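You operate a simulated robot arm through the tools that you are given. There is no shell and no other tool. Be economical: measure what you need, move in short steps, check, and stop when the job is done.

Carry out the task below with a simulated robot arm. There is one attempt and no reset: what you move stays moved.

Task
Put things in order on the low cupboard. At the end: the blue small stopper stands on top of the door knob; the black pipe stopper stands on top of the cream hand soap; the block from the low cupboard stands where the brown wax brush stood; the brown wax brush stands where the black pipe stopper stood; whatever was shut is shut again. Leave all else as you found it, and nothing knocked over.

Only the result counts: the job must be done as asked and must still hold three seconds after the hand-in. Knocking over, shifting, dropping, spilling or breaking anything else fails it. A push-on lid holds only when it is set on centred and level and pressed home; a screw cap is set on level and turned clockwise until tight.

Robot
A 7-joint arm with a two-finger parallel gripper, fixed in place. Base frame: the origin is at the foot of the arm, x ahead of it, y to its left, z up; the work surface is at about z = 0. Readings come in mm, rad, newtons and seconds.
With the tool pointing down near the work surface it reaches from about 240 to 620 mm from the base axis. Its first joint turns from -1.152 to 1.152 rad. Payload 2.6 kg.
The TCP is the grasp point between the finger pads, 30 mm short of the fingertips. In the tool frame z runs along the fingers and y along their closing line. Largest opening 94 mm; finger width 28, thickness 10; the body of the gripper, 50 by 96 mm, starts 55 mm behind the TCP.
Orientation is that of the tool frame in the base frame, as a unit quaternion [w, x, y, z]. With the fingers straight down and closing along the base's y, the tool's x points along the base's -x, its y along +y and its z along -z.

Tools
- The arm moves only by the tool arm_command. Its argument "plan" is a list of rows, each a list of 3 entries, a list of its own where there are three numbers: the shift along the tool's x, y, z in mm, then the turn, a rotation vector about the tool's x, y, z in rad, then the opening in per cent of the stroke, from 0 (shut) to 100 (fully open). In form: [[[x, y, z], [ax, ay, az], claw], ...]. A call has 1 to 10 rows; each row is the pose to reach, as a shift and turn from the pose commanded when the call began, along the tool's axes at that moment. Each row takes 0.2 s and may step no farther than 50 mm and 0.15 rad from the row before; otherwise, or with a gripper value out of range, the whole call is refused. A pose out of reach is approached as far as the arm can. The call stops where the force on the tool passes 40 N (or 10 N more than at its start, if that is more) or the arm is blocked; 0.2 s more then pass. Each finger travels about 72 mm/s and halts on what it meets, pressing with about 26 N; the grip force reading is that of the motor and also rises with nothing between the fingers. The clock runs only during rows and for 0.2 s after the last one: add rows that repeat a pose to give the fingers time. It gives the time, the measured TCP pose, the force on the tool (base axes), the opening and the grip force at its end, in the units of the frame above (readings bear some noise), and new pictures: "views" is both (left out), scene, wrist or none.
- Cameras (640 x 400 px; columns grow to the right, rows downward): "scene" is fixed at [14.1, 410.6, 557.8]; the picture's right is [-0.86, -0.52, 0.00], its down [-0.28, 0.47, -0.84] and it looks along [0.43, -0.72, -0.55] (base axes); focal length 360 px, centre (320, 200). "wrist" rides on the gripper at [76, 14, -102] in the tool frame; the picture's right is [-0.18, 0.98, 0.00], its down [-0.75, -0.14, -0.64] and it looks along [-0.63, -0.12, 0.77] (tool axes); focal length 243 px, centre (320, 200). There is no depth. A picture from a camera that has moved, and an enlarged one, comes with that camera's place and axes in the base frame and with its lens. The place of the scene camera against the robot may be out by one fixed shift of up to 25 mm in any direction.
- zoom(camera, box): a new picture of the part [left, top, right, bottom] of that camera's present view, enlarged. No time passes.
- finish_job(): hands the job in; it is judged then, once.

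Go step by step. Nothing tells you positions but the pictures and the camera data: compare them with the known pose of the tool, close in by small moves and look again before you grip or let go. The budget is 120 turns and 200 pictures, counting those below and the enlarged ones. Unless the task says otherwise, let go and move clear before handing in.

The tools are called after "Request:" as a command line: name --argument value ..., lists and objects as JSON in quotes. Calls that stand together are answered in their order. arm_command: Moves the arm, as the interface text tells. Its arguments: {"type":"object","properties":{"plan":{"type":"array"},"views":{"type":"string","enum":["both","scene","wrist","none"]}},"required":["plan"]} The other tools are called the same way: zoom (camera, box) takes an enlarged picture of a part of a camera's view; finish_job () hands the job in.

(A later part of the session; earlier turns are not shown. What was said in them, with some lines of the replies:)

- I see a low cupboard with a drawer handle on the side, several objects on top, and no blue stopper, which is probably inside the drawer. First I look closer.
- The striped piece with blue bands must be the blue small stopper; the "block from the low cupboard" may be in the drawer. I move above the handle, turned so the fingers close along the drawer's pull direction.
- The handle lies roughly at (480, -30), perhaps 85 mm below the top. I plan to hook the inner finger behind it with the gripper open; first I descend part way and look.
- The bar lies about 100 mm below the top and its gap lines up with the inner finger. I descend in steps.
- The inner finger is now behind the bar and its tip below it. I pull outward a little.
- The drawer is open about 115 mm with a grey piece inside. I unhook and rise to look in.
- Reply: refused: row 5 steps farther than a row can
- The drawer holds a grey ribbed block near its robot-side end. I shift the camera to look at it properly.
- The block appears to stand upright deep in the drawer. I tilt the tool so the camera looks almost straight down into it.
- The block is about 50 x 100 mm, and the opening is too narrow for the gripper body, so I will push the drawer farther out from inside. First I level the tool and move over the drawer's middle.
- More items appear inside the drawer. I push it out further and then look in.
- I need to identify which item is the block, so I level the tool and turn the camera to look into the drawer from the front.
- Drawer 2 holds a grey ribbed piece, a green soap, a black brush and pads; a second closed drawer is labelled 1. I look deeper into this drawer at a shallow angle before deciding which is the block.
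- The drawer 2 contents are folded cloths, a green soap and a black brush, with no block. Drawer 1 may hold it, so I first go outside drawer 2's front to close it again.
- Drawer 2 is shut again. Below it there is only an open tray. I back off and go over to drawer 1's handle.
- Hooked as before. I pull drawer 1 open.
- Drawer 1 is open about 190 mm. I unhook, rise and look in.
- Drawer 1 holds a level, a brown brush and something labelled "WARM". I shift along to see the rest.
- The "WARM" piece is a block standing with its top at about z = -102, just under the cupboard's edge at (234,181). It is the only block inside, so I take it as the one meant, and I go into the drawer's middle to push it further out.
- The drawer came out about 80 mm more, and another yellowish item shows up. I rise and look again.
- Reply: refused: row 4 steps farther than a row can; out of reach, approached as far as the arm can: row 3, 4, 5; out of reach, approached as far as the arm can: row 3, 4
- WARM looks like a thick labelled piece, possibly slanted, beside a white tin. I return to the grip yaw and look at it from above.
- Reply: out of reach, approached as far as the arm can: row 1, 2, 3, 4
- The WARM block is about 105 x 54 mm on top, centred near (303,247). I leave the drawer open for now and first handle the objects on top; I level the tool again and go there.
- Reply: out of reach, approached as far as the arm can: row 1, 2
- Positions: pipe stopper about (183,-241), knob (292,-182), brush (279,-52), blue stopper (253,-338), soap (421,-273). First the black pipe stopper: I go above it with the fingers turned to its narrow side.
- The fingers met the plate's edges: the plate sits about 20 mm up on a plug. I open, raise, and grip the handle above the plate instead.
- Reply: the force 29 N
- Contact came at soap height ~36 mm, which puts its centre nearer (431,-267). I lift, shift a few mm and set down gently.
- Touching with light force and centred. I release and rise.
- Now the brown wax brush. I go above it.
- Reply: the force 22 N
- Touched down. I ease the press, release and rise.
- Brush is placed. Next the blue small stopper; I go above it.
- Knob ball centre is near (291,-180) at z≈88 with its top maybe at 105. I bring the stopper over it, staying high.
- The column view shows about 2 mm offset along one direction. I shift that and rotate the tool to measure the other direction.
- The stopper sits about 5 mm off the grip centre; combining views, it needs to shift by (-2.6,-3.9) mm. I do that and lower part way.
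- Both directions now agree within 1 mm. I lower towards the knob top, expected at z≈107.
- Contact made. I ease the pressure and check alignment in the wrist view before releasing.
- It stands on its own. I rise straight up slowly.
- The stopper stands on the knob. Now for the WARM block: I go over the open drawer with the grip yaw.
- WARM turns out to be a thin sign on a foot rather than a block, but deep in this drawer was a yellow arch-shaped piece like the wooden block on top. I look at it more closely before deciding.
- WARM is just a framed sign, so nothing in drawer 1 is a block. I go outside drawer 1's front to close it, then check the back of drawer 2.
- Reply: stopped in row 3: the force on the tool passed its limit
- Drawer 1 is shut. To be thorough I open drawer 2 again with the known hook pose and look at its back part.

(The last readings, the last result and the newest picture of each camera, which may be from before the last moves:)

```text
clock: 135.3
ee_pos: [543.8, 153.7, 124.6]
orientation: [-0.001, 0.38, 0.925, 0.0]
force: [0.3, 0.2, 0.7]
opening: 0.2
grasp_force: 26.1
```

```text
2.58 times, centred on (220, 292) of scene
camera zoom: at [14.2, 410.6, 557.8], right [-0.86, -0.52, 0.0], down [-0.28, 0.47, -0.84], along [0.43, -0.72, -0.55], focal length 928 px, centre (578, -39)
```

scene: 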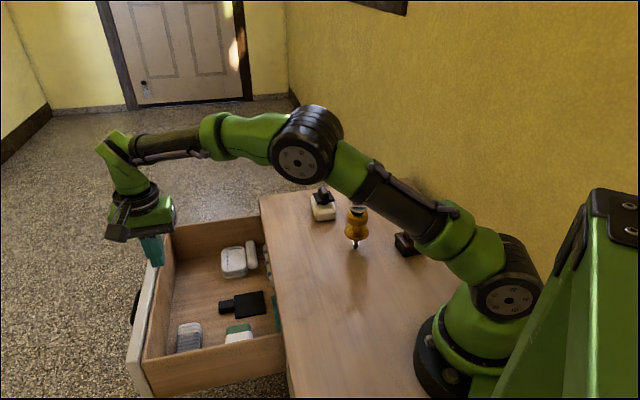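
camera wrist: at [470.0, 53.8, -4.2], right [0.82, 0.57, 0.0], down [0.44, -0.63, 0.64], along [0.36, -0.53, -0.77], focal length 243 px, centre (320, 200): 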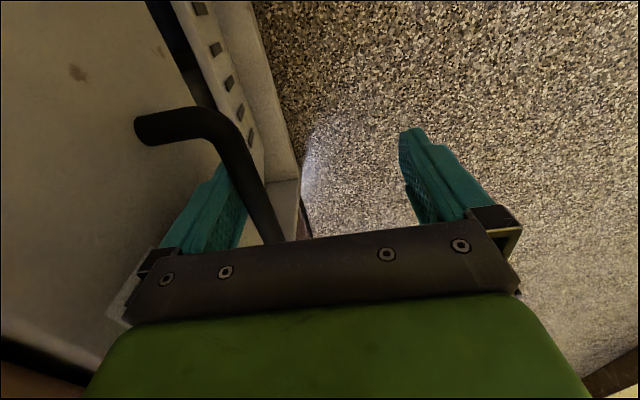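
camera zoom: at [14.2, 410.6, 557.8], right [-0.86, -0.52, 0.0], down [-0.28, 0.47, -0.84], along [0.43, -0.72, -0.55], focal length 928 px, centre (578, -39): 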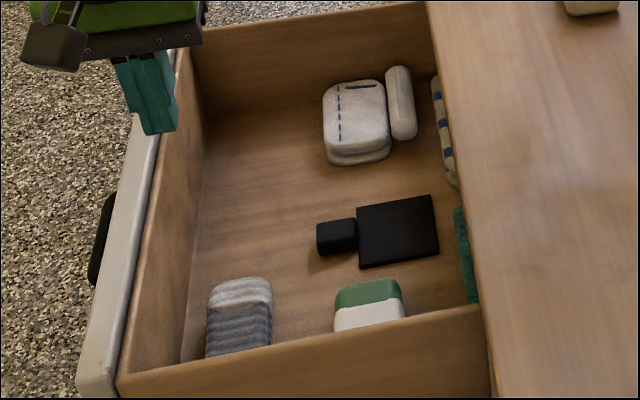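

Found it: in drawer 2 a small black block stands in front of a flat black plate, near (534,30). I turn the gripper so it closes along the drawer's length and go over it.

Request:
arm_command --plan '[[[-8, -10, 0], [0, 0, 0.15], 0], [[-16, -20, 0], [0, 0, 0.3], 0], [[-24, -30, 5], [0, 0, 0.45], 0], [[-32, -40, 10], [0, 0, 0.6], 20], [[-40, -50, 15], [0, 0, 0.75], 40], [[-48, -60, 20], [0, 0, 0.9], 60], [[-56, -70, 25], [0, 0, 1.05], 70], [[-64, -80, 35], [0, 0, 1.2], 70], [[-72, -90, 50], [0, 0, 1.35], 70], [[-80, -95, 70], [0, 0, 1.5], 70]]' --views "wrist"

Request:
zoom --camera "wrist" --box '[230, 0, 410, 150]'

```text
clock: 137.5
ee_pos: [531.1, 29.1, 56.4]
orientation: [-0.001, 0.909, 0.416, 0.0]
force: [-0.2, -0.3, 0.5]
opening: 65.9
grasp_force: 0.1
camera wrist: at [592.0, 77.0, 158.3], right [0.62, -0.78, 0.0], down [-0.6, -0.48, 0.64], along [-0.5, -0.4, -0.77], focal length 243 px, centre (320, 200)
```

wrist: 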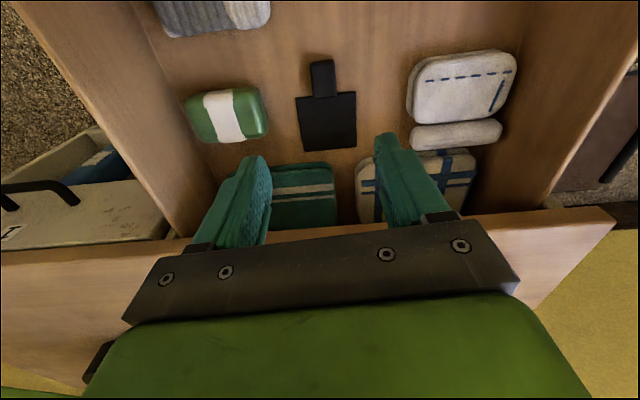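

```text
2.67 times, centred on (320, 75) of wrist
camera zoom: at [592.0, 77.0, 158.3], right [0.62, -0.78, 0.0], down [-0.6, -0.48, 0.64], along [-0.5, -0.4, -0.77], focal length 647 px, centre (320, 533)
```

zoom: 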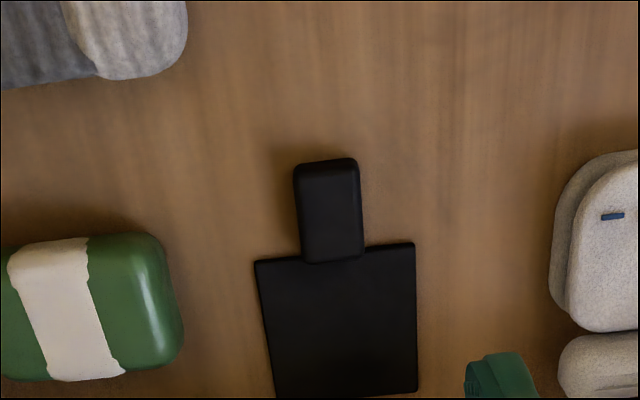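

Request:
arm_command --plan '[[[3.5, 4.9, 40], [0, 0, 0.07], 70], [[3.5, 4.9, 85], [0, 0, 0.07], 70], [[3.5, 4.9, 125], [0, 0, 0.07], 70], [[3.5, 4.9, 160], [0, 0, 0.07], 70], [[3.5, 4.9, 160], [0, 0, 0.07], 70]]' --views "wrist"

```text
clock: 138.7
ee_pos: [538.2, 28.4, -105.0]
orientation: [-0.001, 0.923, 0.386, 0.0]
force: [0.1, -0.8, -0.3]
opening: 65.8
grasp_force: 0.0
camera wrist: at [601.4, 71.9, -1.7], right [0.57, -0.82, 0.0], down [-0.63, -0.44, 0.64], along [-0.53, -0.37, -0.77], focal length 243 px, centre (320, 200)
```

wrist: 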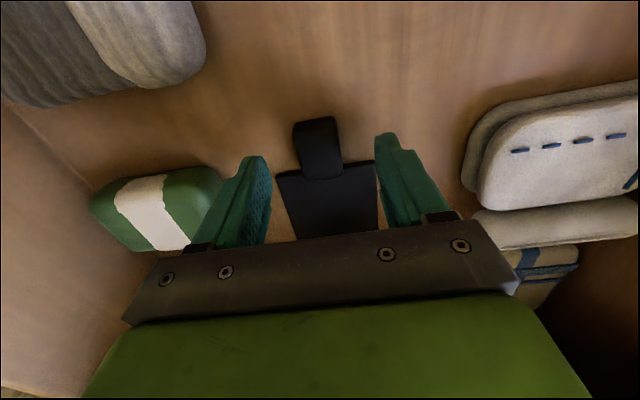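

Request:
arm_command --plan '[[[0, 0, 12], [0, 0, 0], 70], [[0, 0, 22], [0, 0, 0], 70], [[0, 0, 27], [0, 0, 0], 70], [[0, 0, 27], [0, 0, 0], 50], [[0, 0, 27], [0, 0, 0], 30], [[0, 0, 27], [0, 0, 0], 0], [[0, 0, 27], [0, 0, 0], 0], [[0, 0, 27], [0, 0, 0], 0]]' --views "none"

```text
clock: 139.6
ee_pos: [542.3, 32.5, -127.0]
orientation: [-0.002, 0.923, 0.384, 0.005]
force: [-0.3, 0.4, 1.3]
opening: 47.1
grasp_force: 0.0
stopped in row 4: the force on the tool passed its limit (the readings are from after the stop); the commanded pose is now the measured one
```

Request:
arm_command --plan '[[[0, 0, -3], [0, 0, 0], 60], [[0, 0, -3], [0, 0, 0], 60]]' --views "wrist"

```text
clock: 140.2
ee_pos: [541.6, 31.7, -122.6]
orientation: [-0.001, 0.923, 0.385, 0.004]
force: [0.3, 0.0, 0.4]
opening: 56.4
grasp_force: 0.1
camera wrist: at [603.6, 74.9, -19.8], right [0.57, -0.82, 0.0], down [-0.63, -0.44, 0.64], along [-0.52, -0.36, -0.77], focal length 243 px, centre (320, 200)
```

wrist: 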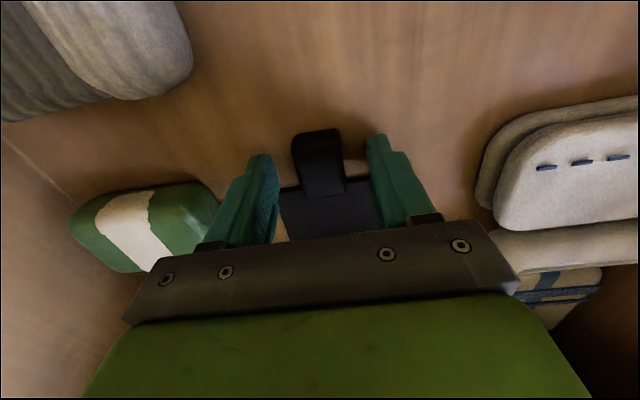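

Request:
arm_command --plan '[[[2, 0, 1], [0, 0, 0], 40], [[2, 0, 1], [0, 0, 0], 20], [[2, 0, 1], [0, 0, 0], 0], [[2, 0, 1], [0, 0, 0], 0], [[2, 0, 1], [0, 0, 0], 0]]' --views "none"

```text
clock: 141.4
ee_pos: [542.0, 34.3, -124.2]
orientation: [-0.001, 0.923, 0.385, 0.004]
force: [0.0, 0.0, 1.8]
opening: 26.8
grasp_force: 25.5
```

Request:
arm_command --plan '[[[2, 0, -8], [0, 0, 0], 0], [[2, 0, -25], [0, 0, 0], 0], [[2, 0, -60], [0, 0, 0], 0], [[2, 0, -95], [0, 0, 0], 0], [[2, 0, -95], [0, 0, 0], 0]]' --views "wrist"

```text
clock: 142.6
ee_pos: [542.9, 33.0, -28.5]
orientation: [-0.002, 0.923, 0.384, 0.004]
force: [0.0, 0.8, -0.6]
opening: 27.0
grasp_force: 26.1
camera wrist: at [605.6, 76.9, 74.4], right [0.57, -0.82, 0.0], down [-0.63, -0.44, 0.64], along [-0.52, -0.36, -0.77], focal length 243 px, centre (320, 200)
```

wrist: 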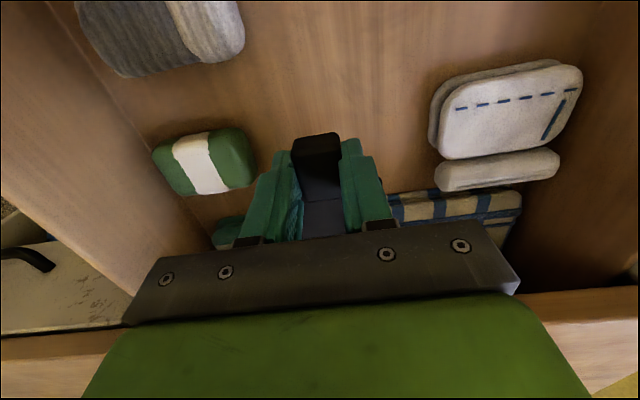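

Request:
zoom --camera "wrist" --box '[230, 110, 410, 250]'

```text
2.86 times, centred on (320, 180) of wrist
camera zoom: at [605.6, 76.9, 74.4], right [0.57, -0.82, 0.0], down [-0.63, -0.44, 0.64], along [-0.52, -0.36, -0.77], focal length 693 px, centre (320, 257)
```

zoom: 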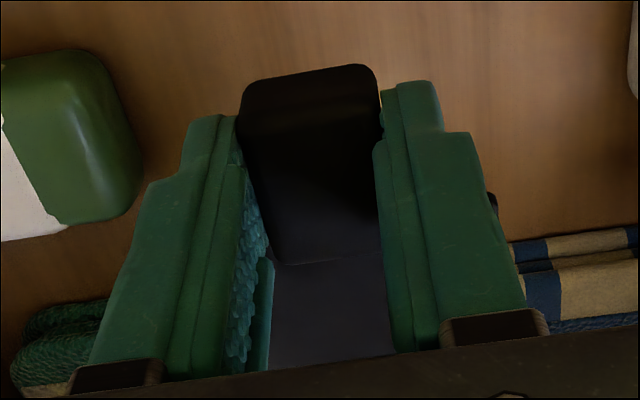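

Request:
zoom --camera "scene" --box '[150, 200, 290, 355]'

```text
2.58 times, centred on (220, 278) of scene
camera zoom: at [14.1, 410.6, 557.8], right [-0.86, -0.52, 0.0], down [-0.28, 0.47, -0.84], along [0.43, -0.72, -0.55], focal length 928 px, centre (578, 0)
```

zoom: 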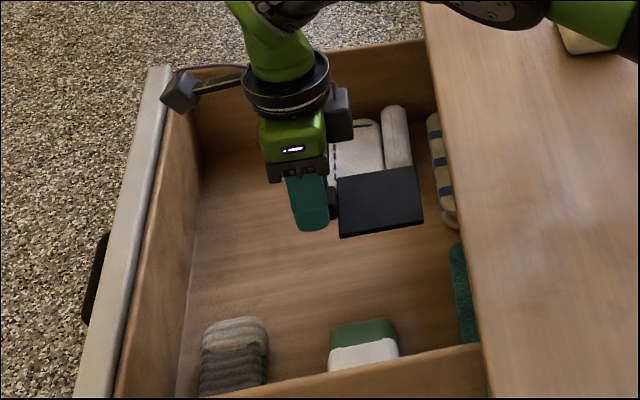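

The plate is attached to it, so this is a scraper and not a block. I put it back exactly where it was.

Request:
arm_command --plan '[[[0, 0, 35], [0, 0, 0], 0], [[0, 0, 70], [0, 0, 0], 0], [[0, 0, 88], [0, 0, 0], 0], [[0, 0, 93], [0, 0, 0], 0], [[0, 0, 95], [0, 0, 0], 0], [[0, 0, 95], [0, 0, 0], 30], [[0, 0, 95], [0, 0, 0], 55], [[0, 0, 95], [0, 0, 0], 60], [[0, 0, 60], [0, 0, 0], 60], [[0, 0, 15], [0, 0, 0], 60]]' --views "none"

Request:
arm_command --plan '[[[0, 0, -45], [0, 0, 0], 60], [[0, 0, -90], [0, 0, 0], 30], [[0, 0, -135], [0, 0, 0], 0], [[0, 0, -150], [0, 0, 0], 0]]' --views "scene"

```text
clock: 144.8
ee_pos: [542.7, 34.0, -43.8]
orientation: [-0.002, 0.923, 0.384, 0.004]
force: [0.0, 0.1, -0.4]
opening: 56.2
grasp_force: 0.1
```

```text
clock: 145.8
ee_pos: [542.4, 34.4, 105.6]
orientation: [-0.002, 0.923, 0.384, 0.004]
force: [-0.2, 1.0, 0.0]
opening: 0.0
grasp_force: 25.9
```

scene: 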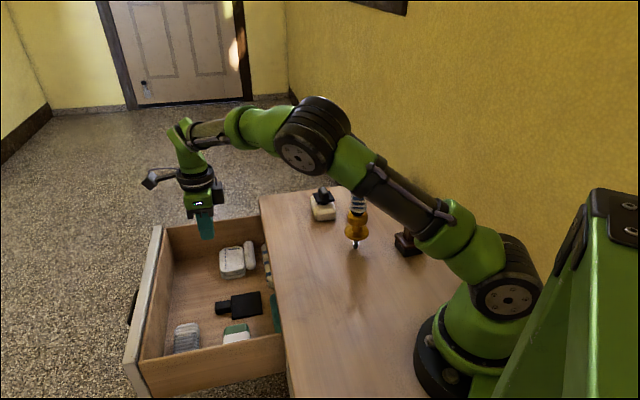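

The scraper is back. By elimination the block is the wooden "24.0 MM" one on top. First I close drawer 2: the gripper will straddle its front and push it in with the outer finger.

Request:
arm_command --plan '[[[14, -16, -10], [0.004, 0.008, -0.15], 20], [[29, -32, -10], [0, 0, -0.3], 40], [[44, -48, -10], [0, 0, -0.45], 60], [[58, -64, -10], [0, 0, -0.6], 80], [[73, -80, -10], [0, 0, -0.75], 100], [[88, -96, -10], [0, 0, -0.9], 100], [[102, -112, -10], [0, 0, -1.05], 100], [[117, -127, -10], [0, 0, -1.2], 100], [[131, -143, -10], [0, 0, -1.35], 100], [[146, -159, -10], [0, 0, -1.5], 100]]' --views "wrist"

```text
clock: 148.0
ee_pos: [531.7, 248.4, 116.6]
orientation: [0.002, 0.412, 0.911, 0.004]
force: [0.3, -0.3, 0.0]
opening: 94.0
grasp_force: 0.0
camera wrist: at [491.4, 314.1, 219.8], right [0.86, 0.51, 0.01], down [0.39, -0.66, 0.64], along [0.33, -0.55, -0.77], focal length 243 px, centre (320, 200)
```

wrist: 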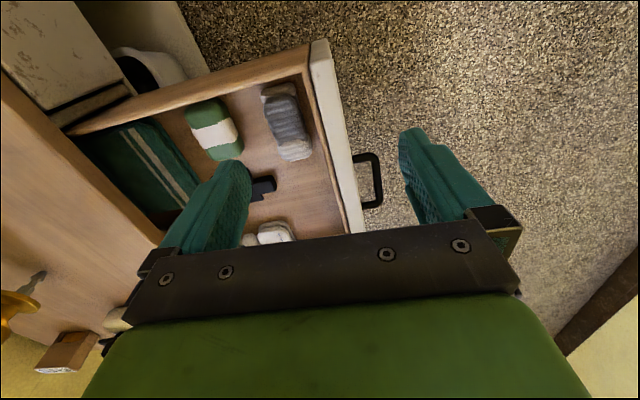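

Request:
arm_command --plan '[[[0, 0, 45], [0, 0, 0], 100], [[0, 0, 90], [0, 0, 0], 100], [[0, 0, 125], [0, 0, 0], 100], [[0, 0, 141], [0, 0, 0], 100], [[0, 0, 141], [0, 0, 0], 100]]' --views "none"

Request:
arm_command --plan '[[[-1, -18, 0], [0, 0, 0], 100], [[-2, -36, 0], [0, 0, 0], 100], [[-3, -52, 0], [0, 0, 0], 100], [[-4, -67, 0], [0, 0, 0], 100], [[-5, -82, 0], [0, 0, 0], 100], [[-6, -97, 0], [0, 0, 0], 100], [[-7, -112, 0], [0, 0, 0], 100], [[-8, -127, 0], [0, 0, 0], 100], [[-9, -142, 0], [0, 0, 0], 100], [[-10, -157, 0], [0, 0, 0], 100]]' --views "none"

```text
clock: 149.2
ee_pos: [532.6, 250.0, -24.5]
orientation: [0.001, 0.414, 0.91, 0.005]
force: [-0.1, -0.4, 0.2]
opening: 94.0
grasp_force: 0.1
```

```text
clock: 151.4
ee_pos: [421.2, 139.1, -23.8]
orientation: [0.002, 0.413, 0.911, 0.004]
force: [-0.4, 1.7, 3.9]
opening: 93.9
grasp_force: 0.1
```

Request:
arm_command --plan '[[[0, 6, 0], [0, 0, 0], 100], [[0, 6, -45], [0, 0, 0], 100], [[0, 6, -85], [0, 0, 0], 60], [[3, 45, -85], [0, 0, 0], 20], [[5, 76, -85], [0, 0, 0], 0], [[5, 76, -85], [0, 0, 0], 0], [[5, 76, -45], [0, 0, 0], 0], [[5, 76, -5], [0, 0, 0], 0], [[5, 76, 11], [0, 0, 0], 0], [[5, 76, 11], [0, 0, 0], 0]]' --views "wrist"

```text
clock: 153.6
ee_pos: [476.3, 193.9, -35.5]
orientation: [0.001, 0.413, 0.911, 0.005]
force: [-0.5, 0.5, -0.3]
opening: 0.0
grasp_force: 25.8
camera wrist: at [435.2, 258.3, 67.4], right [0.86, 0.51, 0.01], down [0.39, -0.66, 0.64], along [0.33, -0.55, -0.77], focal length 243 px, centre (320, 200)
```

wrist: 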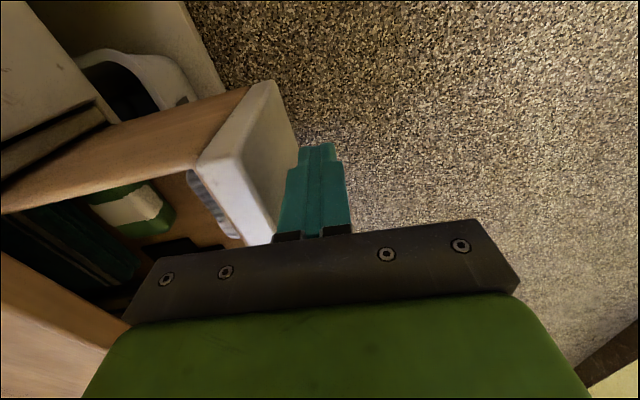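

Request:
arm_command --plan '[[[-1, -15, 0], [0, 0, 0], 0], [[-2, -30, 0], [0, 0, 0], 0], [[-3, -45, 0], [0, 0, 0], 0], [[-4, -60, 0], [0, 0, 0], 0], [[-5, -75, 0], [0, 0, 0], 0], [[-6, -90, 0], [0, 0, 0], 0], [[-7, -105, 0], [0, 0, 0], 0], [[-8, -120, 0], [0, 0, 0], 0], [[-9, -135, 0], [0, 0, 0], 0], [[-9, -148, 0], [0, 0, 0], 0]]' --views "none"

Request:
arm_command --plan '[[[0, -8, 0], [0, 0, 0], 0], [[0, -16, 0], [0, 0, 0], 0], [[0, -24, 0], [0, 0, 0], 0], [[0, -30, 0], [0, 0, 0], 0], [[0, -36, 0], [0, 0, 0], 0]]' --views "none"

```text
clock: 155.8
ee_pos: [370.1, 87.6, -37.0]
orientation: [0.001, 0.415, 0.91, 0.003]
force: [0.2, 0.1, -0.3]
opening: 0.2
grasp_force: 26.2
```

```text
clock: 156.9
ee_pos: [352.0, 75.3, -36.8]
orientation: [0.008, 0.408, 0.913, 0.011]
force: [3.0, 1.9, -0.9]
opening: 0.0
grasp_force: 26.3
stopped in row 5: the force on the tool passed its limit (the readings are from after the stop); the commanded pose is now the measured one
```

Request:
arm_command --plan '[[[0, -4, 0], [0, 0, 0], 0], [[0, -8, 0], [0, 0, 0], 0], [[0, -12, 0], [0, 0, 0], 0], [[0, -12, 0], [0, 0, 0], 0]]' --views "none"

```text
clock: 157.5
ee_pos: [350.9, 73.6, -35.1]
orientation: [0.013, 0.401, 0.916, 0.015]
force: [1.3, 1.0, -0.6]
opening: 0.0
grasp_force: 26.3
stopped in row 2: the force on the tool passed its limit (the readings are from after the stop); the commanded pose is now the measured one
```

Drawer 2 is shut at its stop. Now I rise and travel to the wooden block at about (335,-424).

Request:
arm_command --plan '[[[0, 12, 0], [0, 0, 0], 0], [[0, 20, -40], [0.038, 0.012, 0], 0], [[0, 20, -85], [0.038, 0.012, 0], 0], [[0, 20, -130], [0.038, 0.012, 0], 0], [[0, 20, -175], [0.038, 0.012, 0], 0], [[0, 20, -220], [0.038, 0.012, 0], 0], [[0, 20, -265], [0.038, 0.012, 0], 0], [[0, 20, -300], [0.038, 0.012, 0], 0]]' --views "none"

```text
clock: 159.3
ee_pos: [355.5, 82.3, 267.3]
orientation: [-0.001, 0.402, 0.916, -0.001]
force: [-0.4, 0.3, -0.6]
opening: 0.2
grasp_force: 26.4
```

Request:
arm_command --plan '[[[-32.5, -32.5, 0], [0, 0, 0.15], 0], [[-65, -65, 0], [0, 0, 0.3], 0], [[-97.5, -97.5, 0], [0, 0, 0.45], 0], [[-130, -130, 0], [0, 0, 0.6], 20], [[-162.5, -162.5, 0], [0, 0, 0.75], 40], [[-195, -195, 0], [0, 0, 0.9], 60]]' --views "none"

```text
clock: 160.7
ee_pos: [343.7, -195.3, 266.0]
orientation: [0.0, 0.761, 0.649, -0.001]
force: [0.2, 0.3, 0.0]
opening: 56.4
grasp_force: 0.0
```

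Request:
arm_command --plan '[[[-38, 5, 0], [0, 0, 0.13], 60], [[-76, 9, 10], [0, 0, 0.26], 60], [[-114, 14, 30], [0, 0, 0.39], 60], [[-152, 18, 50], [0, 0, 0.52], 60], [[-190, 23, 70], [0, 0, 0.65], 60], [[-227.6, 27.6, 90], [0, 0, 0.77], 60], [[-227.6, 27.6, 90], [0, 0, 0.77], 60]]' --views "wrist"

```text
clock: 162.3
ee_pos: [334.9, -422.6, 173.9]
orientation: [-0.001, 0.949, 0.315, 0.0]
force: [0.5, -0.1, -0.1]
opening: 56.4
grasp_force: 0.1
camera wrist: at [404.6, -390.4, 277.3], right [0.44, -0.9, 0.0], down [-0.69, -0.34, 0.64], along [-0.58, -0.28, -0.77], focal length 243 px, centre (320, 200)
```

wrist: 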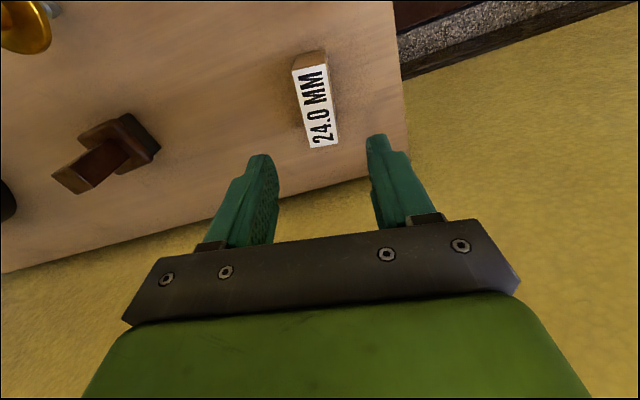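

Request:
arm_command --plan '[[[0, 0, 42], [0, 0, 0], 60], [[0, 0, 84], [0, 0, 0], 60], [[0, 0, 126], [0, 0, 0], 60], [[0, 0, 126], [0, 0, 0], 60], [[0, 0, 126], [0, 0, 0], 35], [[0, 0, 126], [0, 0, 0], 0], [[0, 0, 126], [0, 0, 0], 0], [[0, 0, 126], [0, 0, 0], 0]]' --views "none"

```text
clock: 164.1
ee_pos: [336.4, -420.5, 49.8]
orientation: [-0.001, 0.949, 0.317, 0.0]
force: [0.2, 0.2, -0.5]
opening: 34.1
grasp_force: 26.3
5 turns are left
```

The block is gripped (34 mm). I lift it high over everything, carry it to where the brush stood at (278,-54), and lower it to just above the surface.

Request:
arm_command --plan '[[[0, 0, -45], [0, 0, 0], 0], [[0, 0, -90], [0, 0, 0], 0], [[0, 0, -135], [0, 0, 0], 0], [[0, 0, -180], [0, 0, 0], 0], [[0, 0, -222], [0, 0, 0], 0]]' --views "none"

Request:
arm_command --plan '[[[19.3, -36.5, 0], [0, 0, 0], 0], [[38.7, -73, 0], [0, 0, 0], 0], [[58, -109.6, 0], [0, 0, 0], 0], [[77.3, -146, 0], [0, 0, 0], 0], [[96.6, -182.6, 0], [0, 0, 0], 0], [[116, -219, 0], [0, 0, 0], 0], [[135.3, -255.7, 0], [0, 0, 0], 0], [[154.6, -292, 0], [0, 0, 0], 0], [[174, -328.7, 0], [0, 0, 0], 0], [[174, -328.7, 0], [0, 0, 0], 0]]' --views "none"

Request:
arm_command --plan '[[[0, 0, 45], [0, 0, 0], 0], [[0, 0, 90], [0, 0, 0], 0], [[0, 0, 135], [0, 0, 0], 0], [[0, 0, 175], [0, 0, 0], 0], [[0, 0, 205], [0, 0, 0], 0], [[0, 0, 215], [0, 0, 0], 0], [[0, 0, 219], [0, 0, 0], 0], [[0, 0, 219], [0, 0, 0], 0]]' --views "both"

```text
clock: 165.3
ee_pos: [335.5, -423.9, 271.7]
orientation: [-0.001, 0.949, 0.317, -0.001]
force: [-0.3, -0.5, -3.7]
opening: 34.3
grasp_force: 26.0
```

```text
clock: 167.5
ee_pos: [278.6, -55.5, 273.2]
orientation: [-0.001, 0.949, 0.316, -0.001]
force: [-0.6, -0.5, -3.6]
opening: 34.4
grasp_force: 25.5
```

```text
clock: 169.3
ee_pos: [276.6, -55.2, 53.7]
orientation: [-0.001, 0.949, 0.316, 0.0]
force: [-0.1, -0.9, -3.2]
opening: 34.2
grasp_force: 26.0
camera wrist: at [346.5, -21.3, 155.2], right [0.44, -0.9, 0.0], down [-0.69, -0.34, 0.64], along [-0.58, -0.28, -0.77], focal length 243 px, centre (320, 200)
4 turns are left
```

scene: 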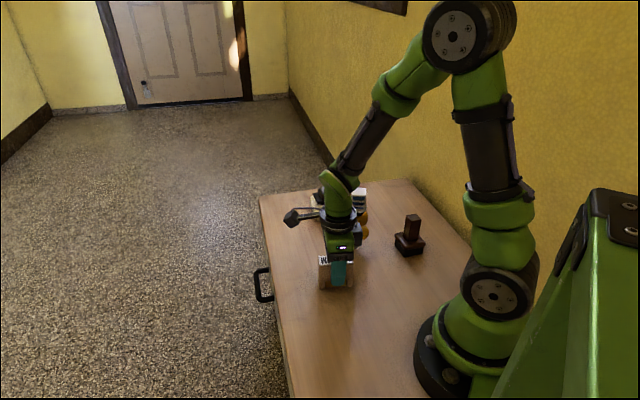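
wrist: 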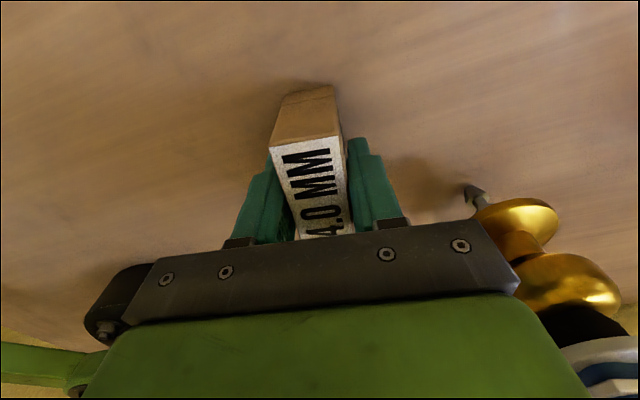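

The block is about 3 mm above the spot. I lower it in small steps.

Request:
arm_command --plan '[[[0, 0, 1], [0, 0, 0], 0], [[0, 0, 2], [0, 0, 0], 0], [[0, 0, 2.6], [0, 0, 0], 0], [[0, 0, 2.6], [0, 0, 0], 0]]' --views "none"

Request:
arm_command --plan '[[[0, 0, 0.4], [0, 0, 0], 0], [[0, 0, 0.4], [0, 0, 0], 0]]' --views "none"

```text
clock: 170.3
ee_pos: [276.4, -54.8, 50.2]
orientation: [-0.001, 0.949, 0.316, 0.0]
force: [-0.8, -0.1, -2.6]
opening: 34.4
grasp_force: 26.0
```

```text
clock: 170.9
ee_pos: [277.6, -56.1, 50.8]
orientation: [-0.001, 0.949, 0.316, 0.0]
force: [1.0, 0.3, -3.1]
opening: 34.3
grasp_force: 25.9
3 turns are left
```

Almost touching. I lower the last bit, release, and rise clear.

Request:
arm_command --plan '[[[0, 0, 0.4], [0, 0, 0], 0], [[0, 0, 0.7], [0, 0, 0], 0], [[0, 0, 0.7], [0, 0, 0], 0]]' --views "none"

Request:
arm_command --plan '[[[0, 0, 0], [0, 0, 0], 40], [[0, 0, 0], [0, 0, 0], 50], [[0, 0, 0], [0, 0, 0], 62], [[0, 0, 0], [0, 0, 0], 62], [[0, 0, -15], [0, 0, 0], 62], [[0, 0, -45], [0, 0, 0], 62], [[0, 0, -90], [0, 0, 0], 62], [[0, 0, -135], [0, 0, 0], 62], [[0, 0, -180], [0, 0, 0], 62], [[0, 0, -220], [0, 0, 0], 62]]' --views "scene"

```text
clock: 171.7
ee_pos: [276.9, -55.5, 49.8]
orientation: [-0.001, 0.949, 0.316, 0.0]
force: [-0.2, 1.5, 4.3]
opening: 34.7
grasp_force: 25.9
```

```text
clock: 173.9
ee_pos: [277.7, -55.8, 268.4]
orientation: [0.0, 0.949, 0.316, -0.001]
force: [1.0, -0.9, 0.3]
opening: 58.4
grasp_force: 0.0
2 turns are left
```

scene: 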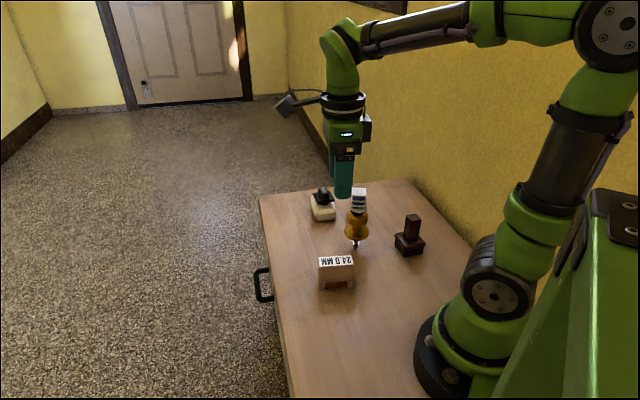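

The stopper is on the knob, the pipe stopper is on the soap, the brush and the block stand in their new places, and both drawers are shut. I hand the job in.

Request:
finish_job

```text
The job is handed in.
```

I handed the job in with everything on your list arranged. Two points are uncertain: which block you meant, and whether everything inside the drawers is exactly where it was.

- **Blue small stopper:** it stands on top of the door knob.
- **Black pipe stopper:** it stands on top of the cream hand soap.
- **Brown wax brush:** it stands where the black pipe stopper stood, within about 2 mm by my measurements.
- **Block:** I moved the wooden block labelled "24.0 MM" from the top of the cupboard to where the brush stood. I first searched both drawers for a block and found none, so this was by elimination. I could not see the very back of drawer 2.
- **Drawers:** I opened both and pushed them back until they hit their stops. I also lifted a black scraper in drawer 2, mistaking it for the block, and set it back in the same place. The contents may have shifted a few millimetres.
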